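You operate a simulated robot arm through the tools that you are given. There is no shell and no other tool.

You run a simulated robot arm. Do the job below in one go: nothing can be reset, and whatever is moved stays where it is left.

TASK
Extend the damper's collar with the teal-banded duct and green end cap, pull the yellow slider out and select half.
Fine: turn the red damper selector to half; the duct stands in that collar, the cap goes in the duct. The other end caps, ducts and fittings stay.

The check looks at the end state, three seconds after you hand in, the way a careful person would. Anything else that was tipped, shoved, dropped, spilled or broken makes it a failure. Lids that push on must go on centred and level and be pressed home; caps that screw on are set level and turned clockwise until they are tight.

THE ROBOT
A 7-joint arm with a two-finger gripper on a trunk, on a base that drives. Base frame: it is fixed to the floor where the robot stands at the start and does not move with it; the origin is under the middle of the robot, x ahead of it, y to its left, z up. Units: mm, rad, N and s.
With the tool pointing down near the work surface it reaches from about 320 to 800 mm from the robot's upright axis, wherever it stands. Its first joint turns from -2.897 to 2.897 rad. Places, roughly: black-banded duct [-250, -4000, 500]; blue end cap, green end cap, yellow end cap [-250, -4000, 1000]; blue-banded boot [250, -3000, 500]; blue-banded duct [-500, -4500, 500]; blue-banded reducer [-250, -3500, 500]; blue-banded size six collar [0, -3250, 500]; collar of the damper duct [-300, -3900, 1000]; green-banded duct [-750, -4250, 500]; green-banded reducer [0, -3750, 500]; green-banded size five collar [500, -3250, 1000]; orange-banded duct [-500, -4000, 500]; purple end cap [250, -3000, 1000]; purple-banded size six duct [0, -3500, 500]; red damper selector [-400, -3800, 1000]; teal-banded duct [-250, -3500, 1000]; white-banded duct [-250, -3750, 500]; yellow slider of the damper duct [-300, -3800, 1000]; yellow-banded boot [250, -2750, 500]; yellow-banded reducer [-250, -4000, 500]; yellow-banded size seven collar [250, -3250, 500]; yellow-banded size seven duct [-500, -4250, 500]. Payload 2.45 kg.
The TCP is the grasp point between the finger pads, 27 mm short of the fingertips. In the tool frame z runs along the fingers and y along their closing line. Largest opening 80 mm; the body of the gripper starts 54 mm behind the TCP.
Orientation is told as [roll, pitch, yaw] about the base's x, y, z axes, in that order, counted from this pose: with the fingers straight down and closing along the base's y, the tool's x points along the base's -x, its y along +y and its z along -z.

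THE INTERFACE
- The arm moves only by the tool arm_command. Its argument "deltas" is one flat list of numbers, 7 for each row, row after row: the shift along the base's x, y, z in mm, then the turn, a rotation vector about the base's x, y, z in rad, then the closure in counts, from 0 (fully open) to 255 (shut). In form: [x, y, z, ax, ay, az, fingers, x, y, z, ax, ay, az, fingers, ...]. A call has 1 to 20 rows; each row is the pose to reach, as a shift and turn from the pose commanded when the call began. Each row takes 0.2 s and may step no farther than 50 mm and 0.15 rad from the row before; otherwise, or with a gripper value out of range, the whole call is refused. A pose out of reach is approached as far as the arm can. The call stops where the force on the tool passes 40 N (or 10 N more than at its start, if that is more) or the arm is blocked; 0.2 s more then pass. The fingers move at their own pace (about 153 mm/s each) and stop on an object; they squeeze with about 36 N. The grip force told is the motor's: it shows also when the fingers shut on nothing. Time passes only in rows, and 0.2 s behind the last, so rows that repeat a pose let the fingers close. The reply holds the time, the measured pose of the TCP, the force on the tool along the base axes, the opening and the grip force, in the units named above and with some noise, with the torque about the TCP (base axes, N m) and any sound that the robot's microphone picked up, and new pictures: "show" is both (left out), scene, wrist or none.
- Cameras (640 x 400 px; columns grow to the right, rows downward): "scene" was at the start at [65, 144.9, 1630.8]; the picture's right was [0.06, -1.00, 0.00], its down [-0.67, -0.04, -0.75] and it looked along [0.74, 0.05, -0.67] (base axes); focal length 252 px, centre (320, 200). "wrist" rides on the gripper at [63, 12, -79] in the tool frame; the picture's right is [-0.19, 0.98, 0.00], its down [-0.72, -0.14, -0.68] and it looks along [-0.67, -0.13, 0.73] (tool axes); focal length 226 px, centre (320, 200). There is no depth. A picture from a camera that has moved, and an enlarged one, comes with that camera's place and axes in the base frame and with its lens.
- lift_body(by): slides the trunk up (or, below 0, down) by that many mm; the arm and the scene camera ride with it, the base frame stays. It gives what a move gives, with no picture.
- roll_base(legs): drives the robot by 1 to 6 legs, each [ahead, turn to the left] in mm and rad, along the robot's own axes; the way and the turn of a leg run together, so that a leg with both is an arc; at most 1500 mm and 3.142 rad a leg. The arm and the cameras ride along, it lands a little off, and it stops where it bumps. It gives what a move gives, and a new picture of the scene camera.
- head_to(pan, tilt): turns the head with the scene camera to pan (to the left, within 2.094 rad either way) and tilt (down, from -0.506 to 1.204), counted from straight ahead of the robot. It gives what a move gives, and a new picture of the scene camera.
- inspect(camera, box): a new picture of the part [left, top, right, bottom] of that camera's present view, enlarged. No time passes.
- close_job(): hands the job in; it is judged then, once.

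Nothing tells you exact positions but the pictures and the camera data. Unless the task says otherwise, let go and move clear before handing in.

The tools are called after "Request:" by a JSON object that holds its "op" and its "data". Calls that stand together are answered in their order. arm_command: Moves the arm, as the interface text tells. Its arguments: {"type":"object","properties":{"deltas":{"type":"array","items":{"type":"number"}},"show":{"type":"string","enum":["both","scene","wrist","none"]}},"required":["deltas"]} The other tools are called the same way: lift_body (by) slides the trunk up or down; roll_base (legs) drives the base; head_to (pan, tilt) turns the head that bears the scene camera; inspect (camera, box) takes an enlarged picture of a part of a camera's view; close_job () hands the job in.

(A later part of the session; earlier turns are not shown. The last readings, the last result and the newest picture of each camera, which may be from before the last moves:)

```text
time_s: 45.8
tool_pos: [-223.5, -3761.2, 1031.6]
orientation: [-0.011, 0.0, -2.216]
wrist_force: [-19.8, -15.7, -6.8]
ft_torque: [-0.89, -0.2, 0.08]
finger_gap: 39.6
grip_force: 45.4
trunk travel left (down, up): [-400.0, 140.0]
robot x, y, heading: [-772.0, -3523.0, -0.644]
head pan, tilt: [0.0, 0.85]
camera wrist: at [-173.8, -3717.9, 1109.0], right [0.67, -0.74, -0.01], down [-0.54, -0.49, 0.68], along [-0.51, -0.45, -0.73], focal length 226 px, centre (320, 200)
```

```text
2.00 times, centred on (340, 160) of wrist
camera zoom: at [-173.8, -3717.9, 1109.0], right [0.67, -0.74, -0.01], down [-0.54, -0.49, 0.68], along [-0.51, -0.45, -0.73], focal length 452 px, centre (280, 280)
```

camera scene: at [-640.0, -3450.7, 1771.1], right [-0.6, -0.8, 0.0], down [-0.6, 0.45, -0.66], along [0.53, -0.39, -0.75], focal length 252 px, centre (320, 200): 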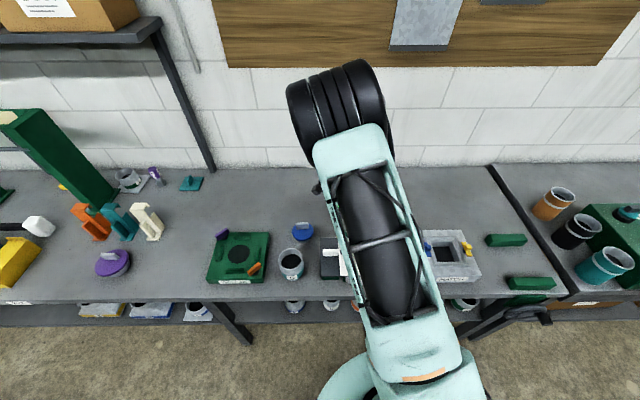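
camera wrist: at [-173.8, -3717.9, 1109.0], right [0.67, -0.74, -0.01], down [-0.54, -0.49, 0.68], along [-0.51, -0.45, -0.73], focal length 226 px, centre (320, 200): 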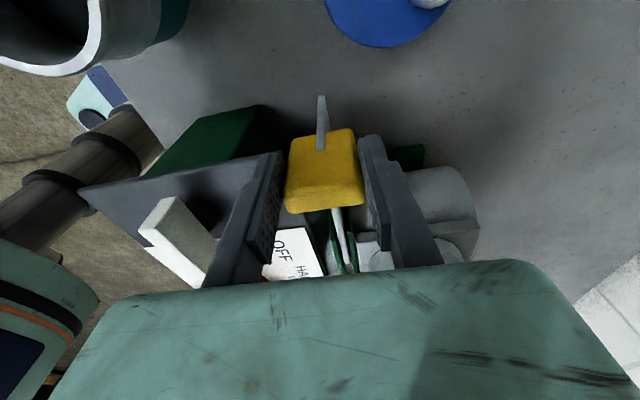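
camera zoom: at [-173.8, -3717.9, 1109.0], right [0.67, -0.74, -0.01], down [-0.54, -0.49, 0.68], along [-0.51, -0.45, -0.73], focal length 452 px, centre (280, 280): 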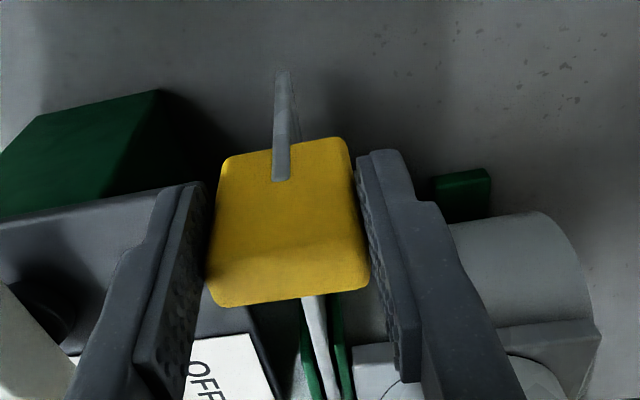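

The lateral force jumped to 25 N with the hand stalled: the slider is at its outer stop (60 mm travel). I'll ease the pull, open the fingers and lift straight up.

Request:
{"op": "arm_command", "data": {"deltas": [-2.8, -3.8, 0.5, 0, 0, 0, 200, -2.8, -3.8, 1, 0, 0, 0, 76, -2.8, -3.8, 1, 0, 0, 0, 76, -2.8, -3.8, 30, 0, 0, 0, 76, -2.8, -3.8, 65, 0, 0, 0, 76, -2.8, -3.8, 100, 0, 0, 0, 76]}}

Request:
{"op": "inspect", "data": {"camera": "wrist", "box": [180, 60, 460, 240]}}

```text
time_s: 47.2
tool_pos: [-224.6, -3761.8, 1130.2]
orientation: [-0.007, 0.004, -2.213]
wrist_force: [0.3, 0.2, 0.0]
ft_torque: [0.01, -0.02, 0.01]
finger_gap: 56.3
grip_force: 0.0
trunk travel left (down, up): [-400.0, 140.0]
robot x, y, heading: [-771.3, -3526.9, -0.644]
head pan, tilt: [0.0, 0.85]
camera scene: at [-640.8, -3449.1, 1771.2], right [-0.6, -0.8, 0.0], down [-0.6, 0.45, -0.66], along [0.53, -0.4, -0.75], focal length 252 px, centre (320, 200)
camera wrist: at [-174.9, -3718.7, 1209.5], right [0.67, -0.74, -0.01], down [-0.54, -0.49, 0.68], along [-0.51, -0.45, -0.73], focal length 226 px, centre (320, 200)
```

scene: 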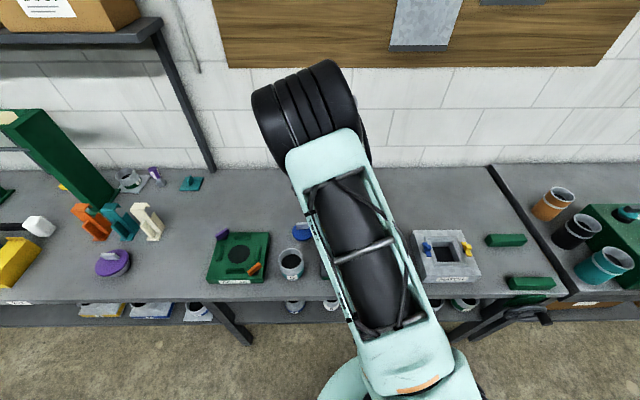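
wrist: 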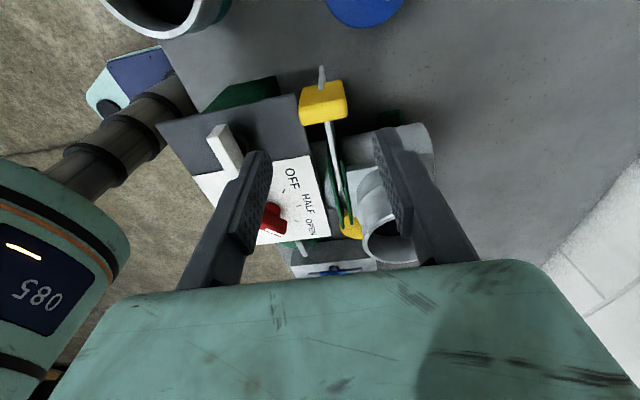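

```text
2.22 times, centred on (320, 150) of wrist
camera zoom: at [-174.9, -3718.7, 1209.5], right [0.67, -0.74, -0.01], down [-0.54, -0.49, 0.68], along [-0.51, -0.45, -0.73], focal length 502 px, centre (320, 311)
```

zoom: 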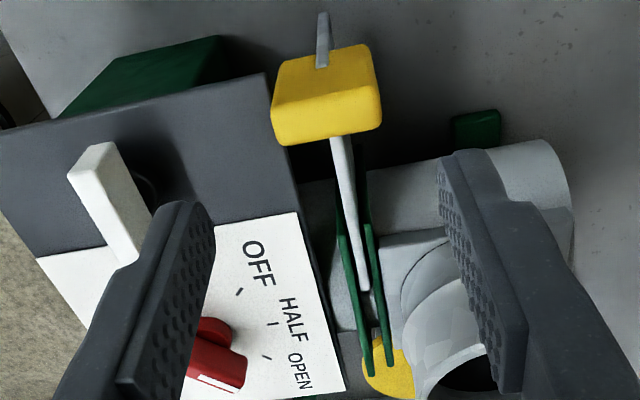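

The slider stays pulled out. Next I'll move the hand over the red selector, turned so that the fingers close across its bar (pointing at OPEN now).

Request:
{"op": "arm_command", "data": {"deltas": [-25.9, -8.3, 0, 0.001, 0, 0.131, 76, -51.9, -16.7, 0, 0.002, 0, 0.262, 76, -77.8, -25, 0, 0.003, 0, 0.393, 76, -103.7, -33.3, 0, 0.005, -0.001, 0.524, 76, -129.7, -41.7, -5, 0.006, -0.001, 0.654, 76, -155.6, -50, -15, 0.007, -0.001, 0.785, 76], "show": "wrist"}}

Request:
{"op": "inspect", "data": {"camera": "wrist", "box": [220, 60, 440, 200]}}

```text
time_s: 48.6
tool_pos: [-377.3, -3809.8, 1115.1]
orientation: [-0.007, 0.008, -1.427]
wrist_force: [-0.5, 0.0, -0.5]
ft_torque: [0.01, 0.01, -0.01]
finger_gap: 56.1
grip_force: 0.0
trunk travel left (down, up): [-400.0, 140.0]
robot x, y, heading: [-769.3, -3526.2, -0.644]
head pan, tilt: [0.0, 0.85]
camera wrist: at [-374.3, -3746.2, 1194.8], right [1.0, -0.05, -0.01], down [-0.03, -0.74, 0.68], along [-0.04, -0.67, -0.74], focal length 226 px, centre (320, 200)
```

wrist: 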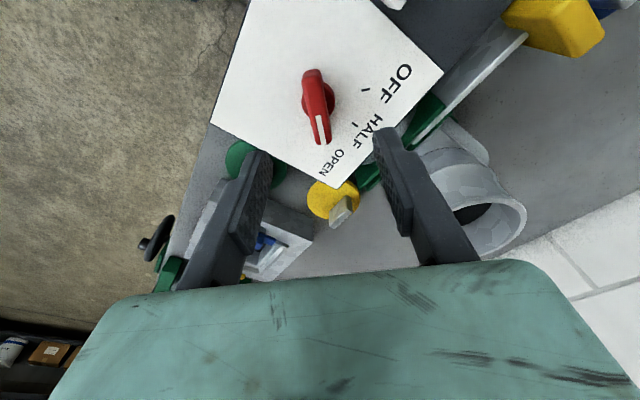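

```text
2.86 times, centred on (330, 130) of wrist
camera zoom: at [-374.3, -3746.2, 1194.8], right [1.0, -0.05, -0.01], down [-0.03, -0.74, 0.68], along [-0.04, -0.67, -0.74], focal length 646 px, centre (291, 400)
```

zoom: 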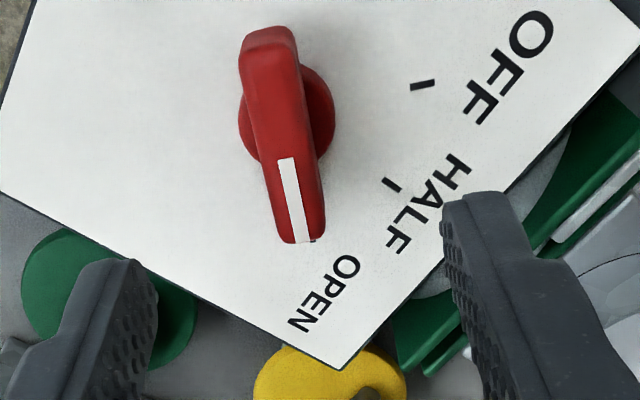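

The hand is within 2 mm of the knob's centre and the bar is lined up with the gap. I'll lower so the tips stop a few mm above the card and close on the bar.

Request:
{"op": "arm_command", "data": {"deltas": [-2, 0.5, -28, 0, 0, 0, 110, -2, 0.5, -56, 0, 0, 0, 110, -2, 0.5, -75, 0, 0, 0, 110, -2, 0.5, -84, 0, 0, 0, 110, -2, 0.5, -84, 0, 0, 0, 110], "show": "wrist"}}

Request:
{"op": "inspect", "data": {"camera": "wrist", "box": [220, 20, 440, 200]}}

```text
time_s: 49.8
tool_pos: [-380.1, -3810.5, 1030.3]
orientation: [-0.008, 0.01, -1.428]
wrist_force: [-0.7, 0.1, -0.2]
ft_torque: [0.02, -0.05, -0.03]
finger_gap: 45.3
grip_force: 0.0
trunk travel left (down, up): [-400.0, 140.0]
robot x, y, heading: [-773.0, -3520.5, -0.649]
head pan, tilt: [0.0, 0.85]
camera wrist: at [-375.6, -3745.7, 1110.3], right [1.0, -0.05, -0.01], down [-0.03, -0.74, 0.68], along [-0.04, -0.67, -0.74], focal length 226 px, centre (320, 200)
```

wrist: 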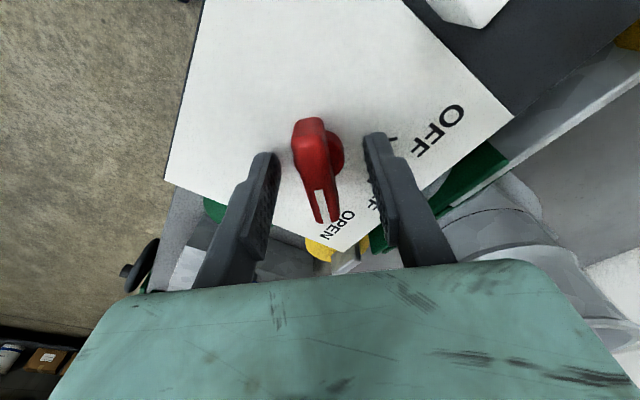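

```text
2.22 times, centred on (330, 110) of wrist
camera zoom: at [-375.6, -3745.7, 1110.3], right [1.0, -0.05, -0.01], down [-0.03, -0.74, 0.68], along [-0.04, -0.67, -0.74], focal length 502 px, centre (298, 400)
```

zoom: 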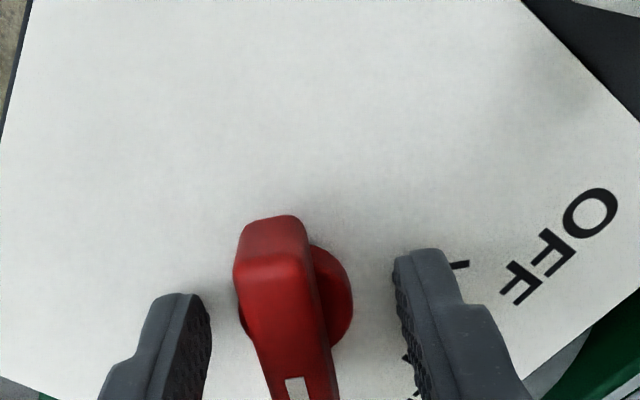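

The bar is centred between the fingers. I'll close on it, then turn counter-clockwise by 45° about the vertical.

Request:
{"op": "arm_command", "data": {"deltas": [0, 0, 0, 0, 0, 0, 180, 0, 0, 0, 0, 0, 0, 240, 0, 0, 0, 0, 0, 0, 240, 0, 0, 0, 0, 0, 0, 240], "show": "wrist"}}

```text
time_s: 50.8
tool_pos: [-381.5, -3810.2, 1030.9]
orientation: [-0.009, 0.012, -1.427]
wrist_force: [-9.3, 0.6, -14.5]
ft_torque: [-0.32, -0.63, 0.32]
finger_gap: 13.8
grip_force: 39.9
trunk travel left (down, up): [-400.0, 140.0]
robot x, y, heading: [-772.6, -3522.8, -0.642]
head pan, tilt: [0.0, 0.85]
camera wrist: at [-376.6, -3745.8, 1109.9], right [1.0, -0.05, -0.01], down [-0.03, -0.74, 0.67], along [-0.04, -0.67, -0.74], focal length 226 px, centre (320, 200)
```

wrist: 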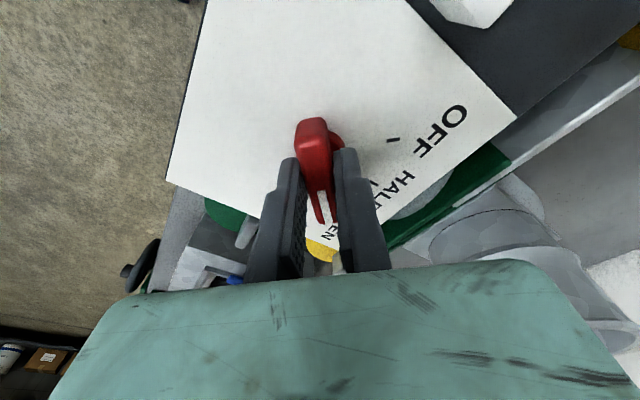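

The bar is gripped (13.8 mm). Turning now.

Request:
{"op": "arm_command", "data": {"deltas": [0, 0, 0, 0, 0, 0.112, 240, 0, 0, 0, 0, 0, 0.224, 240, 0, 0, 0, 0, 0, 0.336, 240, 0, 0, 0, 0, 0, 0.448, 240, 0, 0, 0, 0, 0, 0.56, 240, 0, 0, 0, 0, 0, 0.672, 240, 0, 0, 0, 0, 0, 0.785, 240, 0, 0, 0, 0, 0, 0.785, 240], "show": "wrist"}}

Request:
{"op": "inspect", "data": {"camera": "wrist", "box": [220, 80, 440, 240]}}

```text
time_s: 52.6
tool_pos: [-383.5, -3811.5, 1030.8]
orientation: [-0.007, 0.011, -0.642]
wrist_force: [-28.7, -5.4, -11.9]
ft_torque: [0.51, 0.26, -0.01]
finger_gap: 13.5
grip_force: 40.8
trunk travel left (down, up): [-400.0, 140.0]
robot x, y, heading: [-771.4, -3525.2, -0.645]
head pan, tilt: [0.0, 0.85]
camera wrist: at [-423.8, -3763.5, 1111.2], right [0.74, 0.67, -0.01], down [0.5, -0.54, 0.68], along [0.45, -0.51, -0.74], focal length 226 px, centre (320, 200)
```

wrist: 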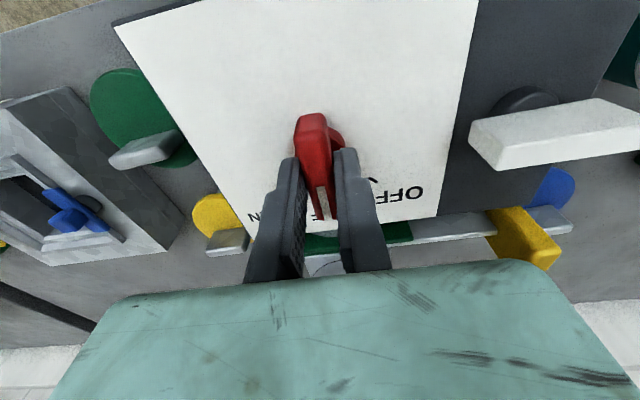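

```text
2.50 times, centred on (330, 160) of wrist
camera zoom: at [-423.8, -3763.5, 1111.2], right [0.74, 0.67, -0.01], down [0.5, -0.54, 0.68], along [0.45, -0.51, -0.74], focal length 565 px, centre (295, 300)
```

zoom: 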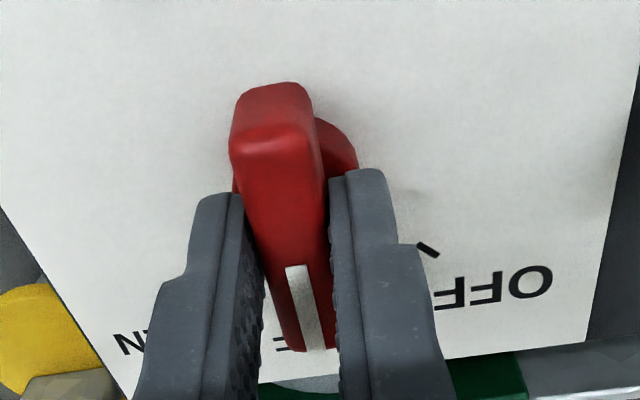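

The bar now points along HALF. I'll relieve the side load, open, and lift to check the pointer.

Request:
{"op": "arm_command", "data": {"deltas": [-1.5, -0.3, -0.6, 0, 0, 0, 240, -2.5, -0.5, -1, 0, 0, 0, 240, -2.5, -0.5, -1, 0, 0, 0, 240], "show": "none"}}

```text
time_s: 53.4
tool_pos: [-382.7, -3811.2, 1031.9]
orientation: [-0.006, 0.005, -0.643]
wrist_force: [-14.3, -9.8, 12.7]
ft_torque: [1.01, 0.82, 0.0]
finger_gap: 13.7
grip_force: 40.7
trunk travel left (down, up): [-400.0, 140.0]
robot x, y, heading: [-770.2, -3524.7, -0.639]
head pan, tilt: [0.0, 0.85]
```

Request:
{"op": "arm_command", "data": {"deltas": [-1, -0.6, 1, 0, 0, 0, 240, -1, -0.6, 1, 0, 0, 0, 110, -1, -0.6, 1, 0, 0, 0, 110, -1, -0.6, 30, 0, 0, 0, 110, -1, -0.6, 70, 0, 0, 0, 110, -1, -0.6, 110, 0, 0, 0, 110], "show": "wrist"}}

Request:
{"op": "inspect", "data": {"camera": "wrist", "box": [220, 40, 440, 200]}}

```text
time_s: 54.8
tool_pos: [-384.8, -3811.4, 1141.0]
orientation: [-0.007, 0.008, -0.643]
wrist_force: [-0.5, -0.5, 0.1]
ft_torque: [-0.01, -0.02, 0.0]
finger_gap: 45.3
grip_force: 0.0
trunk travel left (down, up): [-400.0, 140.0]
robot x, y, heading: [-772.3, -3525.6, -0.642]
head pan, tilt: [0.0, 0.85]
camera wrist: at [-426.1, -3763.0, 1220.2], right [0.74, 0.67, -0.01], down [0.5, -0.54, 0.68], along [0.45, -0.51, -0.74], focal length 226 px, centre (320, 200)
```

wrist: 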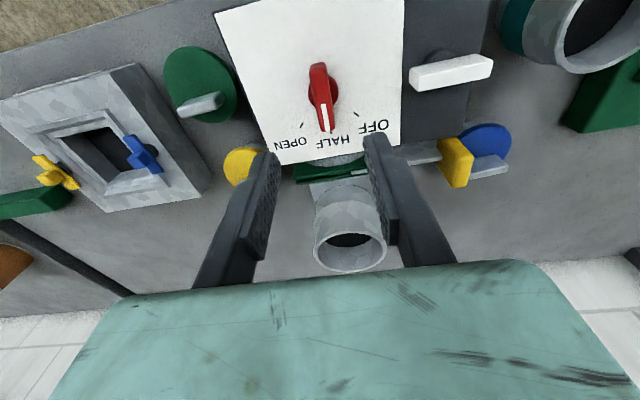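

```text
2.50 times, centred on (330, 120) of wrist
camera zoom: at [-426.1, -3763.0, 1220.2], right [0.74, 0.67, -0.01], down [0.5, -0.54, 0.68], along [0.45, -0.51, -0.74], focal length 565 px, centre (295, 400)
```

zoom: 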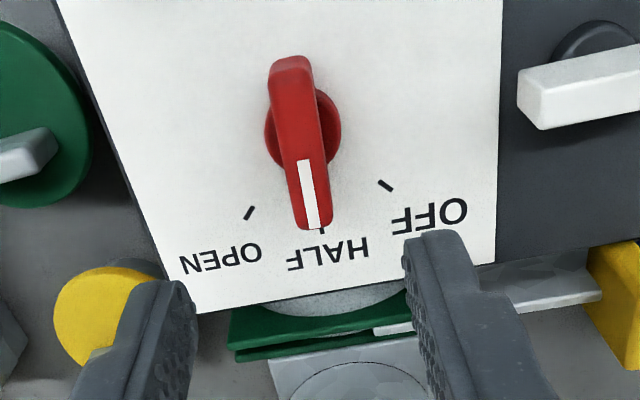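

The pointer is on HALF by eye. I'll zoom in to judge the angle exactly and also check the slider, duct and caps.

Request:
{"op": "inspect", "data": {"camera": "wrist", "box": [280, 50, 400, 125]}}

Request:
{"op": "inspect", "data": {"camera": "wrist", "box": [260, 90, 380, 165]}}

Request:
{"op": "inspect", "data": {"camera": "wrist", "box": [290, 160, 410, 280]}}

```text
5.33 times, centred on (340, 88) of wrist
camera zoom: at [-426.1, -3763.0, 1220.2], right [0.74, 0.67, -0.01], down [0.5, -0.54, 0.68], along [0.45, -0.51, -0.74], focal length 1206 px, centre (213, 800)
```

zoom: 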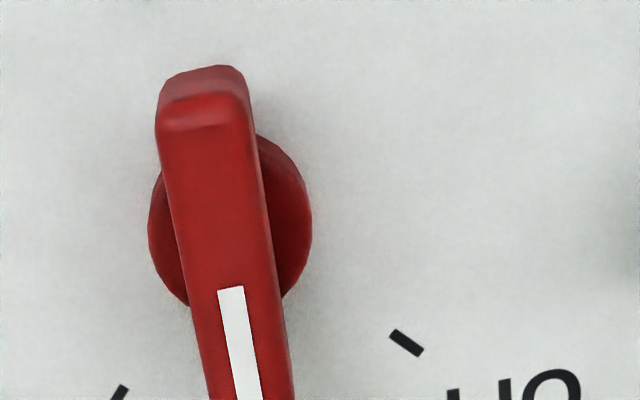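

```text
5.33 times, centred on (320, 128) of wrist
camera zoom: at [-426.1, -3763.0, 1220.2], right [0.74, 0.67, -0.01], down [0.5, -0.54, 0.68], along [0.45, -0.51, -0.74], focal length 1206 px, centre (320, 587)
```

zoom: 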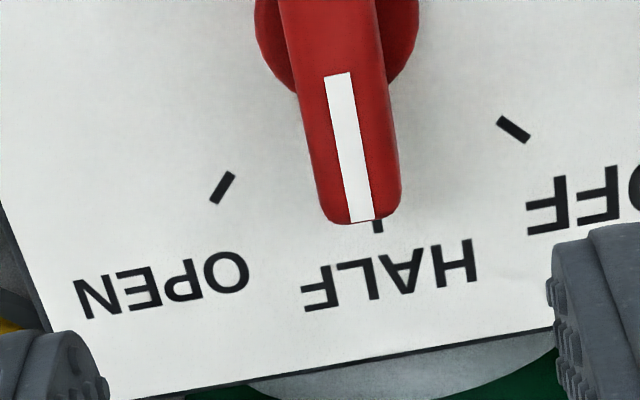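

```text
3.33 times, centred on (350, 220) of wrist
camera zoom: at [-426.1, -3763.0, 1220.2], right [0.74, 0.67, -0.01], down [0.5, -0.54, 0.68], along [0.45, -0.51, -0.74], focal length 754 px, centre (220, 133)
```

zoom: 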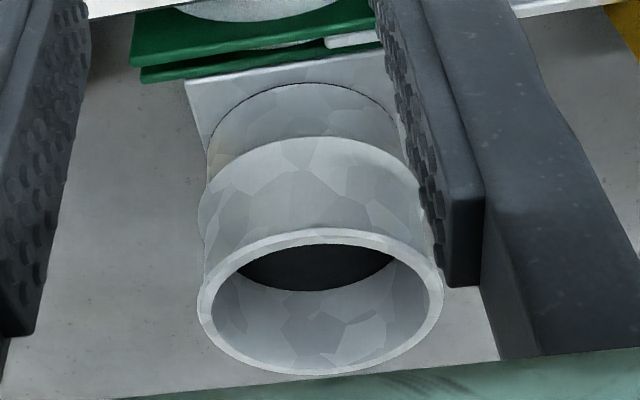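

The slider is out and the pointer is on HALF within about 1–2°. The collar rim is at z≈1070 with ~84 mm outside and ~73 mm inside diameter. Next I'll look closely at the teal duct to plan a wall-pinch grasp (one finger inside, one outside).

Request:
{"op": "arm_command", "data": {"deltas": [9.7, 47.5, 0, 0, 0, 0, 80, 19.4, 95, 0, 0, 0, 0, 80, 29.1, 142.5, 0, 0, 0, 0, 80, 38.8, 190, 0, 0, 0, 0, 80, 48.5, 237.4, -8, 0, 0, 0, 80, 58.2, 284.9, -16, 0.006, -0.008, 0, 80]}}

Request:
{"op": "inspect", "data": {"camera": "wrist", "box": [220, 100, 420, 225]}}

Request:
{"op": "inspect", "data": {"camera": "scene", "box": [260, 200, 440, 290]}}

```text
time_s: 56.2
tool_pos: [-323.9, -3524.9, 1122.7]
orientation: [0.003, 0.003, -0.645]
wrist_force: [-0.1, 0.9, -0.3]
ft_torque: [-0.03, -0.01, -0.01]
finger_gap: 54.9
grip_force: 0.1
trunk travel left (down, up): [-400.0, 140.0]
robot x, y, heading: [-771.9, -3529.6, -0.636]
head pan, tilt: [0.0, 0.85]
camera scene: at [-639.7, -3447.4, 1771.0], right [-0.6, -0.8, 0.0], down [-0.6, 0.45, -0.66], along [0.53, -0.4, -0.75], focal length 252 px, centre (320, 200)
camera wrist: at [-366.3, -3476.5, 1202.5], right [0.74, 0.67, 0.0], down [0.49, -0.55, 0.68], along [0.45, -0.5, -0.74], focal length 226 px, centre (320, 200)
```

scene: 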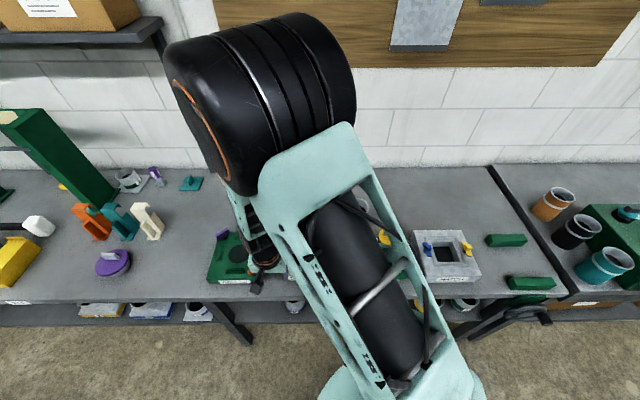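
wrist: 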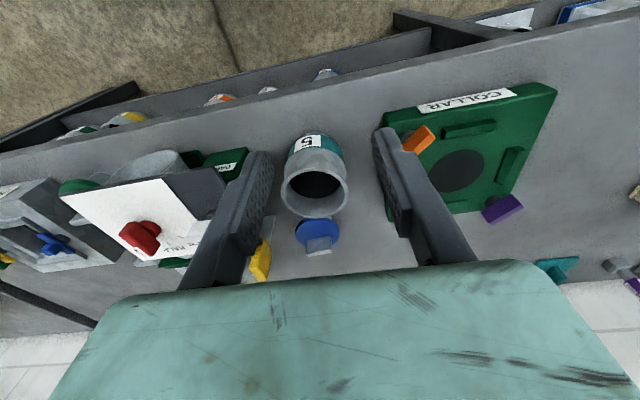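

```text
3.20 times, centred on (320, 162) of wrist
camera zoom: at [-366.3, -3476.5, 1202.5], right [0.74, 0.67, 0.0], down [0.49, -0.55, 0.68], along [0.45, -0.5, -0.74], focal length 723 px, centre (320, 320)
```

zoom: 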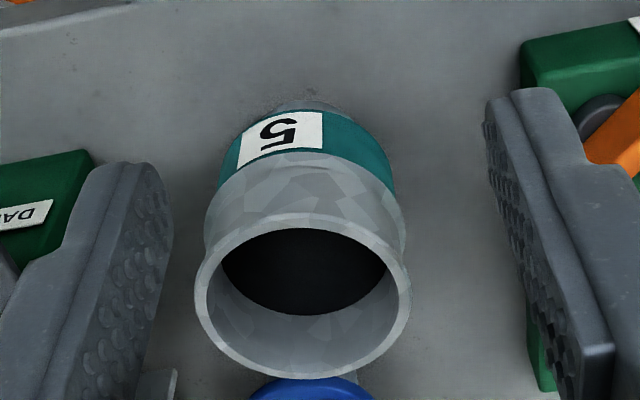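

```text
3.56 times, centred on (350, 245) of scene
camera zoom: at [-639.7, -3447.4, 1771.0], right [-0.6, -0.8, 0.0], down [-0.6, 0.45, -0.66], along [0.53, -0.4, -0.75], focal length 898 px, centre (213, 40)
```

zoom: 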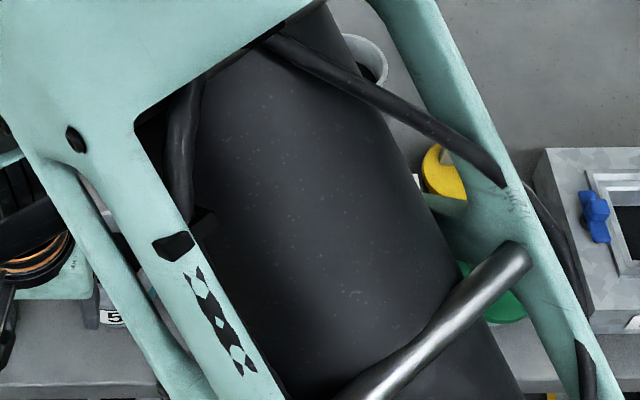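

The duct stands clear with about 30 mm of socket depth and ~5 mm walls. I'll pinch its right wall so the head camera can see the duct when I place it; first I move above that wall.

Request:
{"op": "arm_command", "data": {"deltas": [13.8, -31.6, -10, 0, 0, 0, 127, 27.7, -63.2, -20, 0, 0, 0, 127, 41.5, -94.8, -40, 0, 0, 0, 127, 55.4, -126.4, -60, 0, 0, 0, 127]}}

Request:
{"op": "inspect", "data": {"camera": "wrist", "box": [240, 60, 460, 200]}}

Request:
{"op": "inspect", "data": {"camera": "scene", "box": [260, 220, 360, 290]}}

```text
time_s: 57.2
tool_pos: [-269.3, -3653.3, 1064.5]
orientation: [0.003, 0.006, -0.643]
wrist_force: [0.0, 0.3, 0.1]
ft_torque: [-0.01, 0.0, -0.02]
finger_gap: 40.6
grip_force: 0.1
trunk travel left (down, up): [-400.0, 140.0]
robot x, y, heading: [-770.2, -3527.5, -0.64]
head pan, tilt: [0.0, 0.85]
camera scene: at [-639.3, -3450.1, 1771.0], right [-0.6, -0.8, 0.0], down [-0.6, 0.45, -0.66], along [0.53, -0.39, -0.75], focal length 252 px, centre (320, 200)
camera wrist: at [-312.0, -3605.6, 1143.8], right [0.74, 0.67, 0.0], down [0.49, -0.55, 0.68], along [0.45, -0.5, -0.74], focal length 226 px, centre (320, 200)
```

scene: 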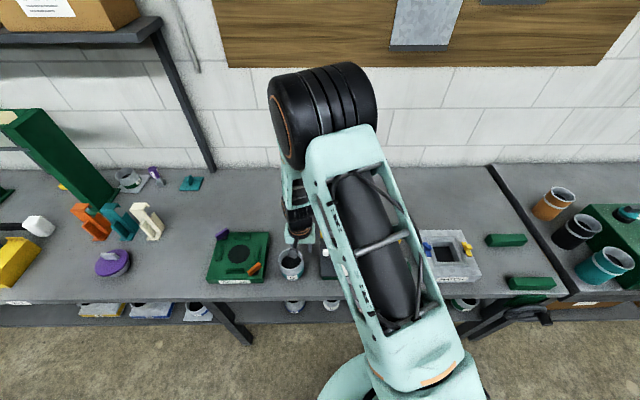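
wrist: 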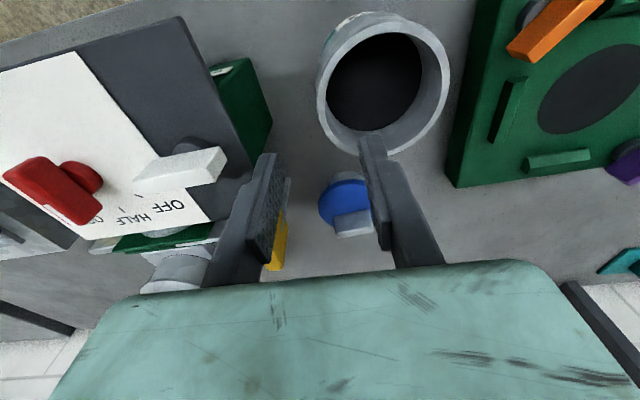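

```text
2.86 times, centred on (350, 130) of wrist
camera zoom: at [-312.0, -3605.6, 1143.8], right [0.74, 0.67, 0.0], down [0.49, -0.55, 0.68], along [0.45, -0.5, -0.74], focal length 646 px, centre (234, 400)
```

zoom: 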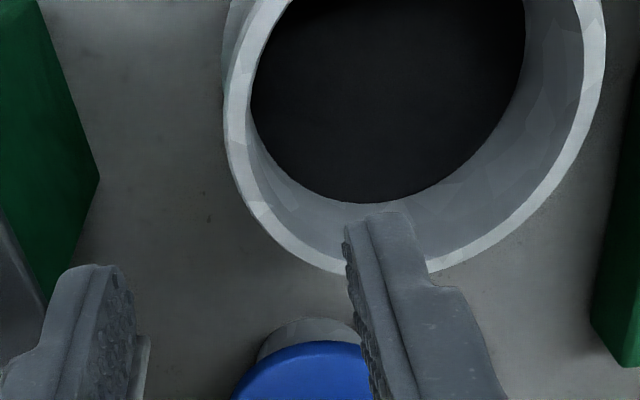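

```text
5.71 times, centred on (310, 255) of scene
camera zoom: at [-639.3, -3450.1, 1771.0], right [-0.6, -0.8, 0.0], down [-0.6, 0.45, -0.66], along [0.53, -0.39, -0.75], focal length 1443 px, centre (377, -114)
```

zoom: 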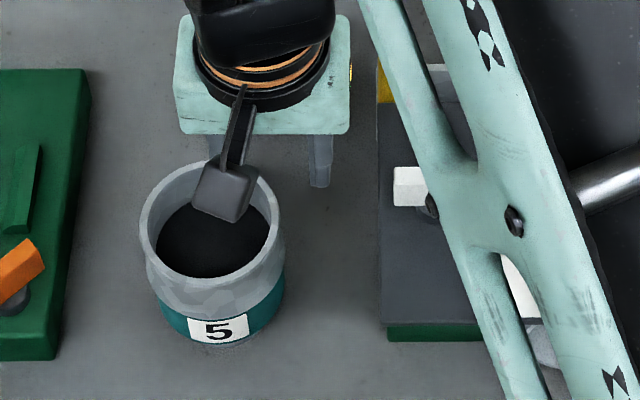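

The duct's rim centre lies 41 mm to the left of the hand, so the right wall is right below the grasp point (2 mm correction). I'll lower one finger into the socket by about 20 mm.

Request:
{"op": "arm_command", "data": {"deltas": [0.9, 2.1, -20, -0.003, -0.005, 0, 127, 0.9, 2.1, -40, -0.003, -0.005, 0, 127, 0.9, 2.1, -56, -0.003, -0.005, 0, 127, 0.9, 2.1, -68, -0.003, -0.005, 0, 127, 0.9, 2.1, -68, -0.003, -0.005, 0, 127]}}

Request:
{"op": "inspect", "data": {"camera": "scene", "box": [260, 220, 360, 290]}}

```text
time_s: 58.4
tool_pos: [-269.6, -3651.5, 995.9]
orientation: [0.002, 0.001, -0.642]
wrist_force: [0.3, -0.5, 0.5]
ft_torque: [0.02, -0.01, -0.03]
finger_gap: 40.1
grip_force: 0.0
trunk travel left (down, up): [-400.0, 140.0]
robot x, y, heading: [-772.9, -3526.3, -0.638]
head pan, tilt: [0.0, 0.85]
camera scene: at [-640.0, -3448.9, 1771.0], right [-0.6, -0.8, 0.0], down [-0.6, 0.45, -0.66], along [0.53, -0.4, -0.75], focal length 252 px, centre (320, 200)
camera wrist: at [-313.0, -3602.4, 1074.7], right [0.74, 0.67, 0.0], down [0.49, -0.55, 0.68], along [0.46, -0.5, -0.73], focal length 226 px, centre (320, 200)
```

scene: 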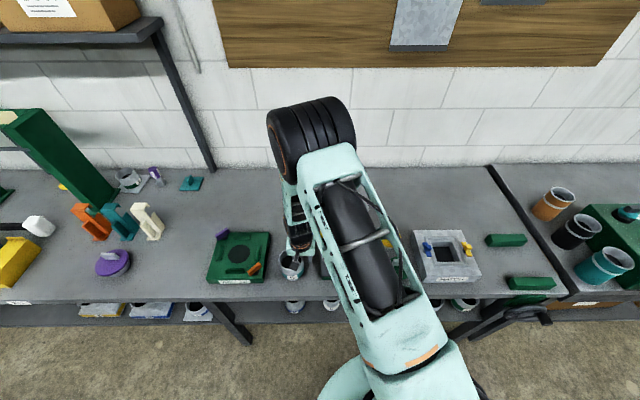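
wrist: 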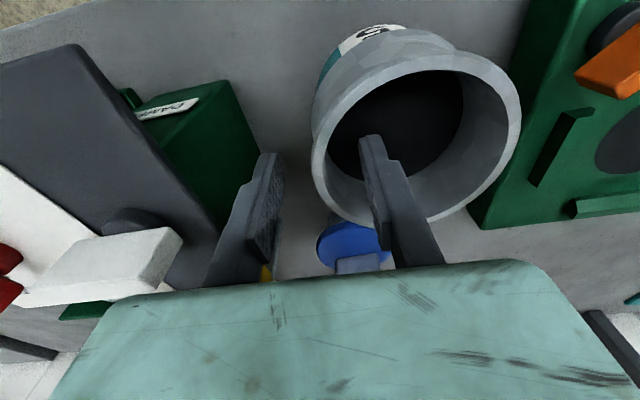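

```text
5.71 times, centred on (310, 255) of scene
camera zoom: at [-640.0, -3448.9, 1771.0], right [-0.6, -0.8, 0.0], down [-0.6, 0.45, -0.66], along [0.53, -0.4, -0.75], focal length 1443 px, centre (377, -114)
```

zoom: 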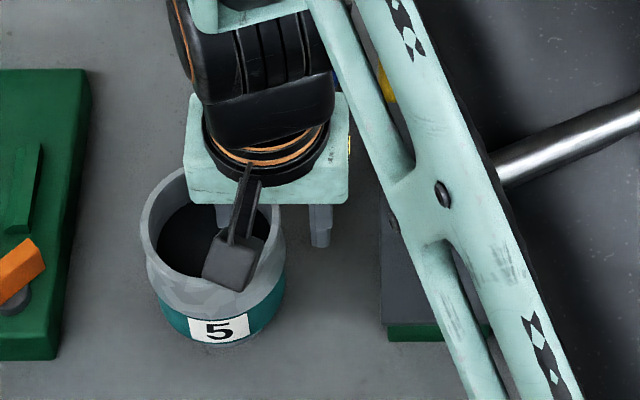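

One finger is inside the socket, the other outside. I'll close slowly on the wall.

Request:
{"op": "arm_command", "data": {"deltas": [0, 0, 0, 0, 0, 0, 190, 0, 0, 0, 0, 0, 0, 215, 0, 0, 0, 0, 0, 0, 230, 0, 0, 0, 0, 0, 0, 255, 0, 0, 0, 0, 0, 0, 255], "show": "wrist"}}

Request:
{"op": "inspect", "data": {"camera": "scene", "box": [260, 220, 360, 290]}}

```text
time_s: 59.6
tool_pos: [-269.9, -3650.0, 995.5]
orientation: [0.003, 0.003, -0.643]
wrist_force: [0.6, 0.1, 0.7]
ft_torque: [-0.08, 0.04, 0.02]
finger_gap: 6.4
grip_force: 31.5
trunk travel left (down, up): [-400.0, 140.0]
robot x, y, heading: [-771.5, -3525.9, -0.644]
head pan, tilt: [0.0, 0.85]
camera wrist: at [-312.8, -3602.5, 1074.7], right [0.74, 0.67, 0.0], down [0.49, -0.55, 0.68], along [0.46, -0.5, -0.73], focal length 226 px, centre (320, 200)
```

wrist: 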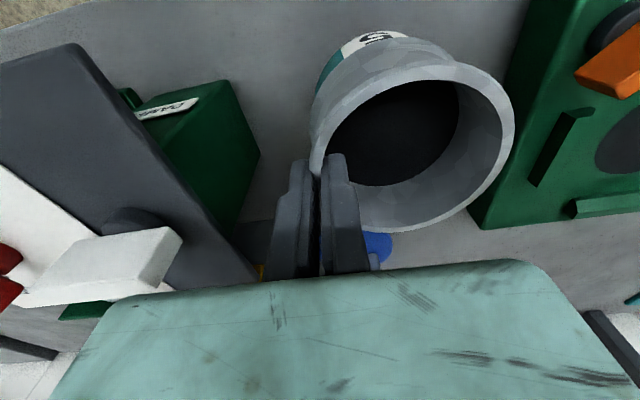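

```text
5.71 times, centred on (310, 255) of scene
camera zoom: at [-639.6, -3449.0, 1771.0], right [-0.6, -0.8, 0.0], down [-0.6, 0.45, -0.66], along [0.53, -0.4, -0.75], focal length 1443 px, centre (377, -114)
```

zoom: 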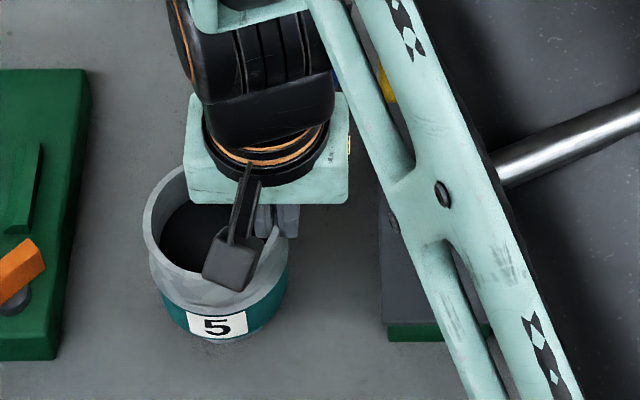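

The wall is held (6.4 mm gap). I'll lift 40 mm and check weight and tilt.

Request:
{"op": "arm_command", "data": {"deltas": [0, 0, 5, 0, 0, 0, 255, 0, 0, 15, 0, 0, 0, 255, 0, 0, 30, 0, 0, 0, 255, 0, 0, 50, 0, 0, 0, 255, 0, 0, 50, 0, 0, 0, 255]}}

Request:
{"op": "inspect", "data": {"camera": "scene", "box": [260, 200, 360, 290]}}

Request:
{"op": "inspect", "data": {"camera": "wrist", "box": [260, 20, 540, 240]}}

```text
time_s: 60.8
tool_pos: [-268.5, -3651.6, 1046.0]
orientation: [0.002, 0.002, -0.642]
wrist_force: [0.2, 0.3, -2.4]
ft_torque: [-0.04, 0.08, -0.03]
finger_gap: 5.9
grip_force: 32.1
trunk travel left (down, up): [-400.0, 140.0]
robot x, y, heading: [-771.4, -3522.2, -0.648]
head pan, tilt: [0.0, 0.85]
camera scene: at [-639.4, -3449.0, 1770.9], right [-0.6, -0.8, 0.0], down [-0.6, 0.45, -0.66], along [0.53, -0.4, -0.75], focal length 252 px, centre (320, 200)
camera wrist: at [-311.5, -3603.1, 1125.8], right [0.74, 0.67, 0.0], down [0.49, -0.55, 0.68], along [0.46, -0.5, -0.73], focal length 226 px, centre (320, 200)
```

scene: 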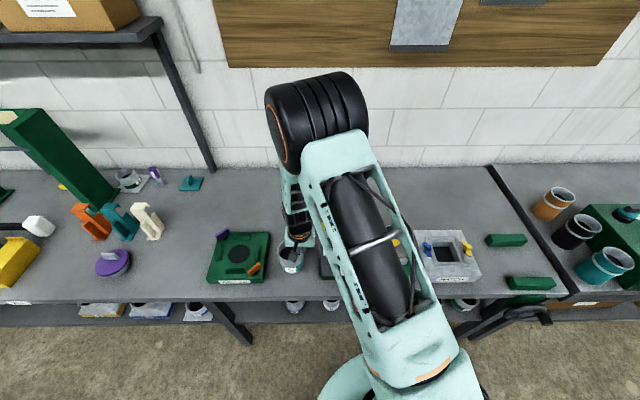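
wrist: 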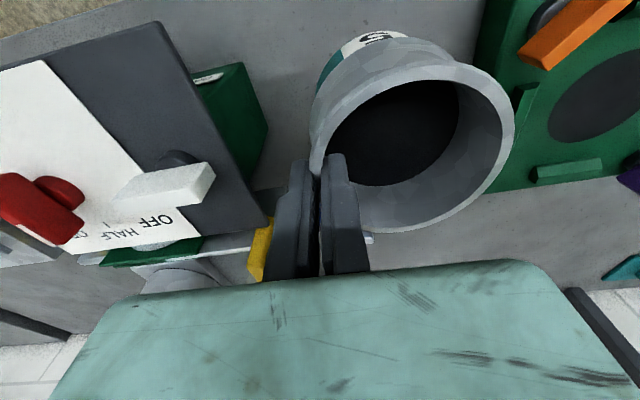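

```text
4.44 times, centred on (310, 245) of scene
camera zoom: at [-639.4, -3449.0, 1770.9], right [-0.6, -0.8, 0.0], down [-0.6, 0.45, -0.66], along [0.53, -0.4, -0.75], focal length 1122 px, centre (364, 0)
```

zoom: 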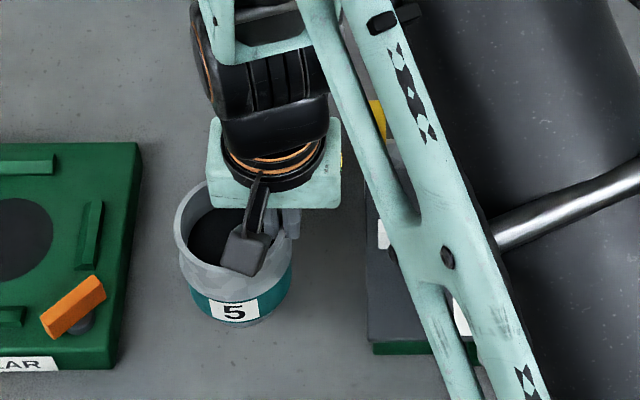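

```text
1.82 times, centred on (400, 130) of wrist
camera zoom: at [-311.5, -3603.1, 1125.8], right [0.74, 0.67, 0.0], down [0.49, -0.55, 0.68], along [0.46, -0.5, -0.73], focal length 411 px, centre (174, 327)
```

zoom: 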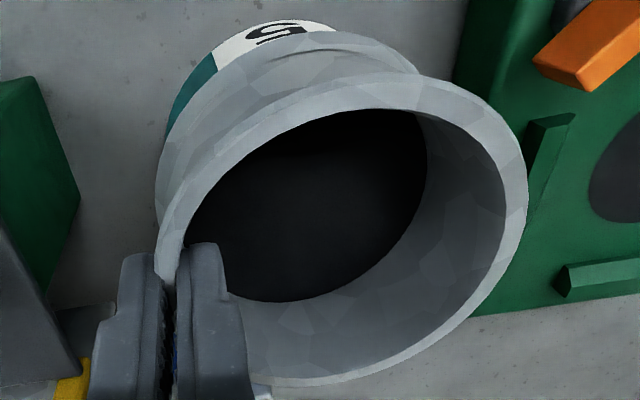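

The duct is light (about 2.4 N) and steady in the grip. I'll raise it and carry it over towards the collar at a safe height, then judge its tilt and position.

Request:
{"op": "arm_command", "data": {"deltas": [0, 0, 45, 0, 0, 0, 255, 0, 0, 90, 0, 0, 0, 255, 0, 0, 135, 0, 0, 0, 255, 0, 0, 180, 0, 0, 0, 255, 0, 0, 200, 0, 0, 0, 255, -1.6, -40, 200, 0, 0, 0, 255, -3.1, -80, 200, 0, 0, 0, 255, -4.7, -120, 200, 0, 0, 0, 255, -6.2, -160, 200, 0, 0, 0, 255, -7.8, -200, 200, 0, 0, 0, 255, -9.3, -240, 200, 0, 0, 0, 255, -10.9, -280.7, 200, 0, 0, 0, 255, -10.9, -280.7, 200, 0, 0, 0, 255]}}

Request:
{"op": "inspect", "data": {"camera": "scene", "box": [300, 150, 420, 240]}}

Request:
{"op": "inspect", "data": {"camera": "wrist", "box": [260, 20, 540, 240]}}

```text
time_s: 63.6
tool_pos: [-276.5, -3932.4, 1248.1]
orientation: [0.002, 0.002, -0.642]
wrist_force: [0.1, 0.3, -2.2]
ft_torque: [-0.07, 0.05, 0.0]
finger_gap: 6.0
grip_force: 31.9
trunk travel left (down, up): [-400.0, 140.0]
robot x, y, heading: [-770.7, -3525.2, -0.646]
head pan, tilt: [0.0, 0.85]
camera scene: at [-638.7, -3448.4, 1770.9], right [-0.6, -0.8, 0.0], down [-0.6, 0.45, -0.66], along [0.53, -0.4, -0.75], focal length 252 px, centre (320, 200)
camera wrist: at [-320.2, -3884.0, 1326.2], right [0.74, 0.67, 0.0], down [0.49, -0.54, 0.68], along [0.46, -0.5, -0.73], focal length 226 px, centre (320, 200)
```

scene: 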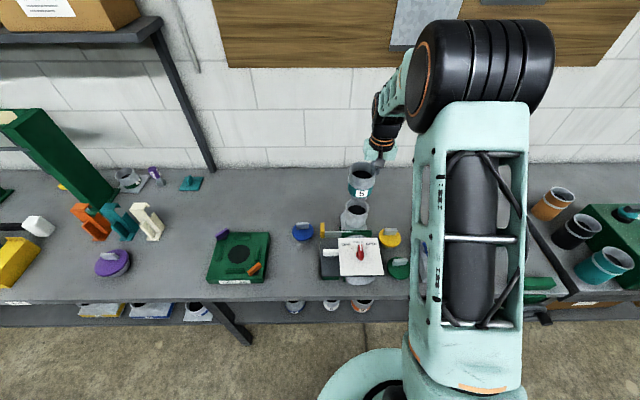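
wrist: 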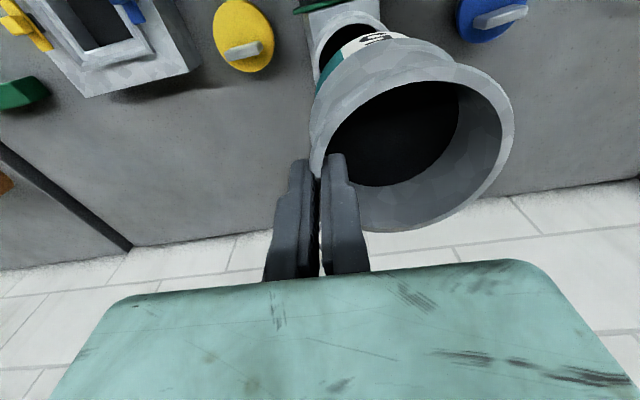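

```text
4.44 times, centred on (360, 195) of scene
camera zoom: at [-638.7, -3448.4, 1770.9], right [-0.6, -0.8, 0.0], down [-0.6, 0.45, -0.66], along [0.53, -0.4, -0.75], focal length 1122 px, centre (142, 222)
```

zoom: 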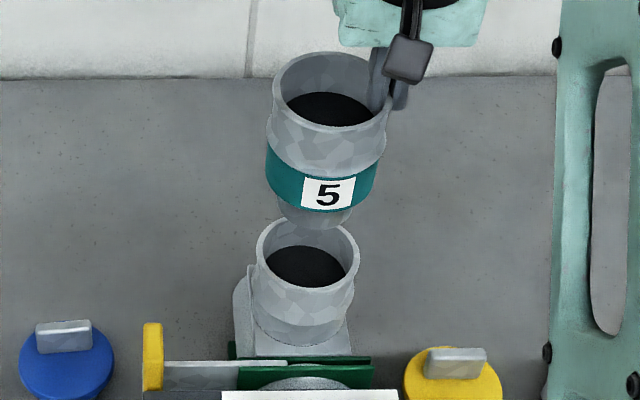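

```text
1.82 times, centred on (400, 130) of wrist
camera zoom: at [-320.2, -3884.0, 1326.2], right [0.74, 0.67, 0.0], down [0.49, -0.54, 0.68], along [0.46, -0.5, -0.73], focal length 411 px, centre (174, 327)
```

zoom: 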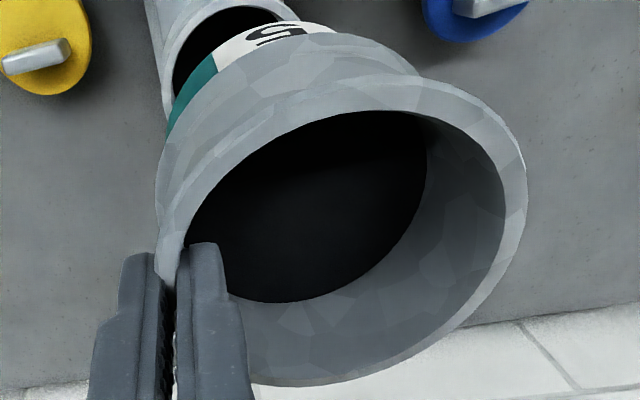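

The head camera now sees the held duct directly above the collar; it leans a few degrees (its socket wall is tapered, so the pads tilted it, left side low). I'll zoom in to measure this lean and the offset.

Request:
{"op": "inspect", "data": {"camera": "scene", "box": [335, 155, 395, 205]}}

Request:
{"op": "inspect", "data": {"camera": "scene", "box": [335, 190, 385, 232]}}

```text
8.00 times, centred on (365, 180) of scene
camera zoom: at [-638.7, -3448.4, 1770.9], right [-0.6, -0.8, 0.0], down [-0.6, 0.45, -0.66], along [0.53, -0.4, -0.75], focal length 2020 px, centre (-40, 360)
```

zoom: 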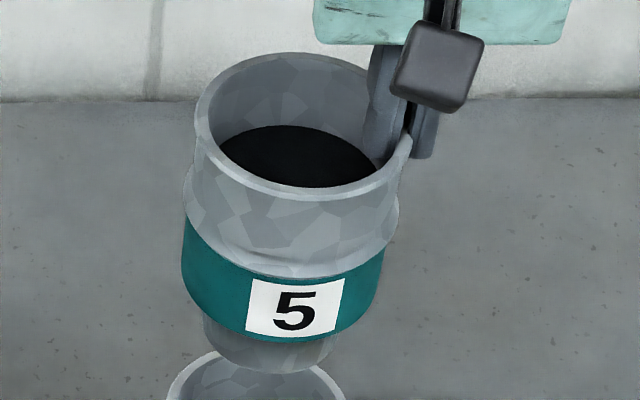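

```text
9.52 times, centred on (360, 211) of scene
camera zoom: at [-638.7, -3448.4, 1770.9], right [-0.6, -0.8, 0.0], down [-0.6, 0.45, -0.66], along [0.53, -0.4, -0.75], focal length 2404 px, centre (-61, 95)
```

zoom: 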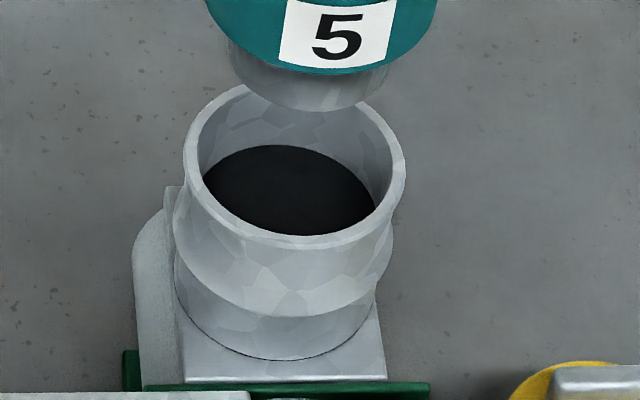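

The lean is about 2° (left side low); the collar and duct axes differ by ~3 mm. I'll level the duct with a small roll, shift 3 mm right, and lower to just above the collar.

Request:
{"op": "arm_command", "data": {"deltas": [-0.9, -1.2, 0, 0.014, -0.0105, 0, 255, -1.8, -2.4, 0, 0.028, -0.021, 0, 255, -1.8, -2.4, -15, 0.028, -0.021, 0, 255, -1.8, -2.4, -30, 0.028, -0.021, 0, 255, -1.8, -2.4, -38, 0.028, -0.021, 0, 255, -1.8, -2.4, -38, 0.028, -0.021, 0, 255], "show": "scene"}}

Request:
{"op": "inspect", "data": {"camera": "scene", "box": [335, 165, 395, 235]}}

```text
time_s: 65.0
tool_pos: [-281.8, -3932.9, 1208.6]
orientation: [0.036, -0.001, -0.641]
wrist_force: [0.4, 1.0, -2.4]
ft_torque: [-0.08, 0.08, -0.01]
finger_gap: 5.9
grip_force: 31.8
trunk travel left (down, up): [-400.0, 140.0]
robot x, y, heading: [-776.1, -3529.0, -0.645]
head pan, tilt: [0.0, 0.85]
camera scene: at [-641.2, -3447.9, 1771.1], right [-0.6, -0.8, 0.0], down [-0.6, 0.45, -0.66], along [0.53, -0.39, -0.75], focal length 252 px, centre (320, 200)
```

scene: 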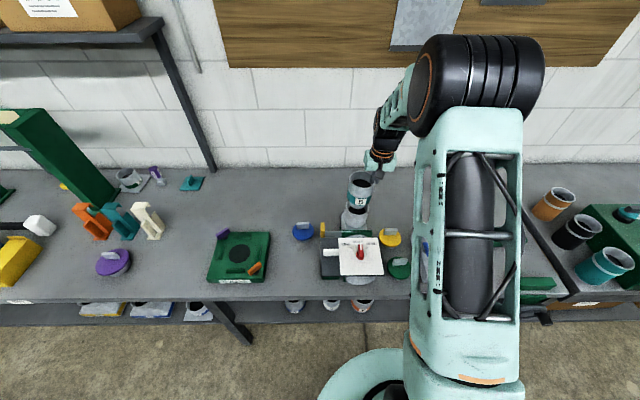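

```text
5.71 times, centred on (365, 200) of scene
camera zoom: at [-641.2, -3447.9, 1771.1], right [-0.6, -0.8, 0.0], down [-0.6, 0.45, -0.66], along [0.53, -0.39, -0.75], focal length 1443 px, centre (63, 200)
```

zoom: 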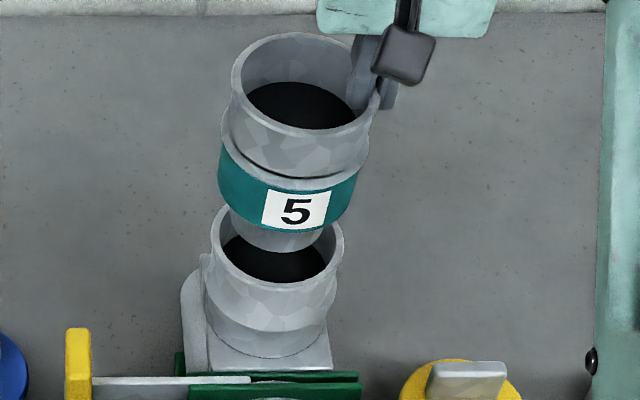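

The duct now hangs plumb with its spigot right over the collar mouth. I'll lower it in small steps while watching the force.

Request:
{"op": "arm_command", "data": {"deltas": [0, 0, -5, 0, 0, 0, 255, 0, 0, -10, 0, 0, 0, 255, 0, 0, -14, 0, 0, 0, 255, 0, 0, -18, 0, 0, 0, 255, 0, 0, -18, 0, 0, 0, 255], "show": "scene"}}

Request:
{"op": "inspect", "data": {"camera": "scene", "box": [335, 165, 395, 235]}}

```text
time_s: 66.2
tool_pos: [-281.4, -3932.3, 1190.6]
orientation: [0.036, 0.002, -0.642]
wrist_force: [0.3, 0.2, -1.3]
ft_torque: [-0.11, 0.06, -0.02]
finger_gap: 6.0
grip_force: 32.0
trunk travel left (down, up): [-400.0, 140.0]
robot x, y, heading: [-774.1, -3528.7, -0.645]
head pan, tilt: [0.0, 0.85]
camera scene: at [-639.7, -3449.3, 1771.0], right [-0.6, -0.8, 0.0], down [-0.6, 0.45, -0.66], along [0.53, -0.4, -0.75], focal length 252 px, centre (320, 200)
```

scene: 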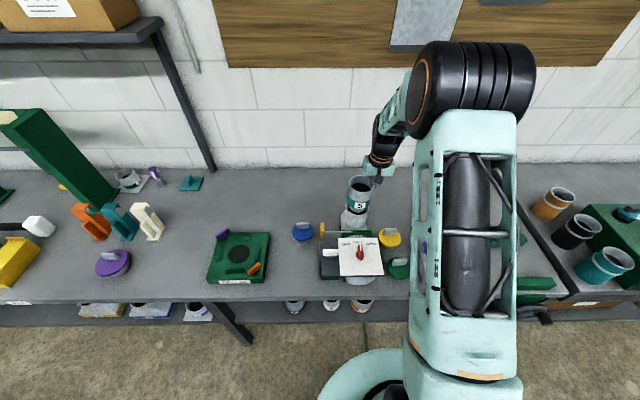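

```text
5.71 times, centred on (365, 200) of scene
camera zoom: at [-639.7, -3449.3, 1771.0], right [-0.6, -0.8, 0.0], down [-0.6, 0.45, -0.66], along [0.53, -0.4, -0.75], focal length 1443 px, centre (63, 200)
```

zoom: 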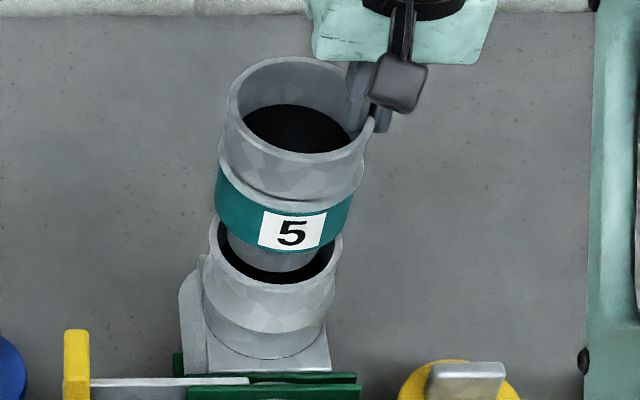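

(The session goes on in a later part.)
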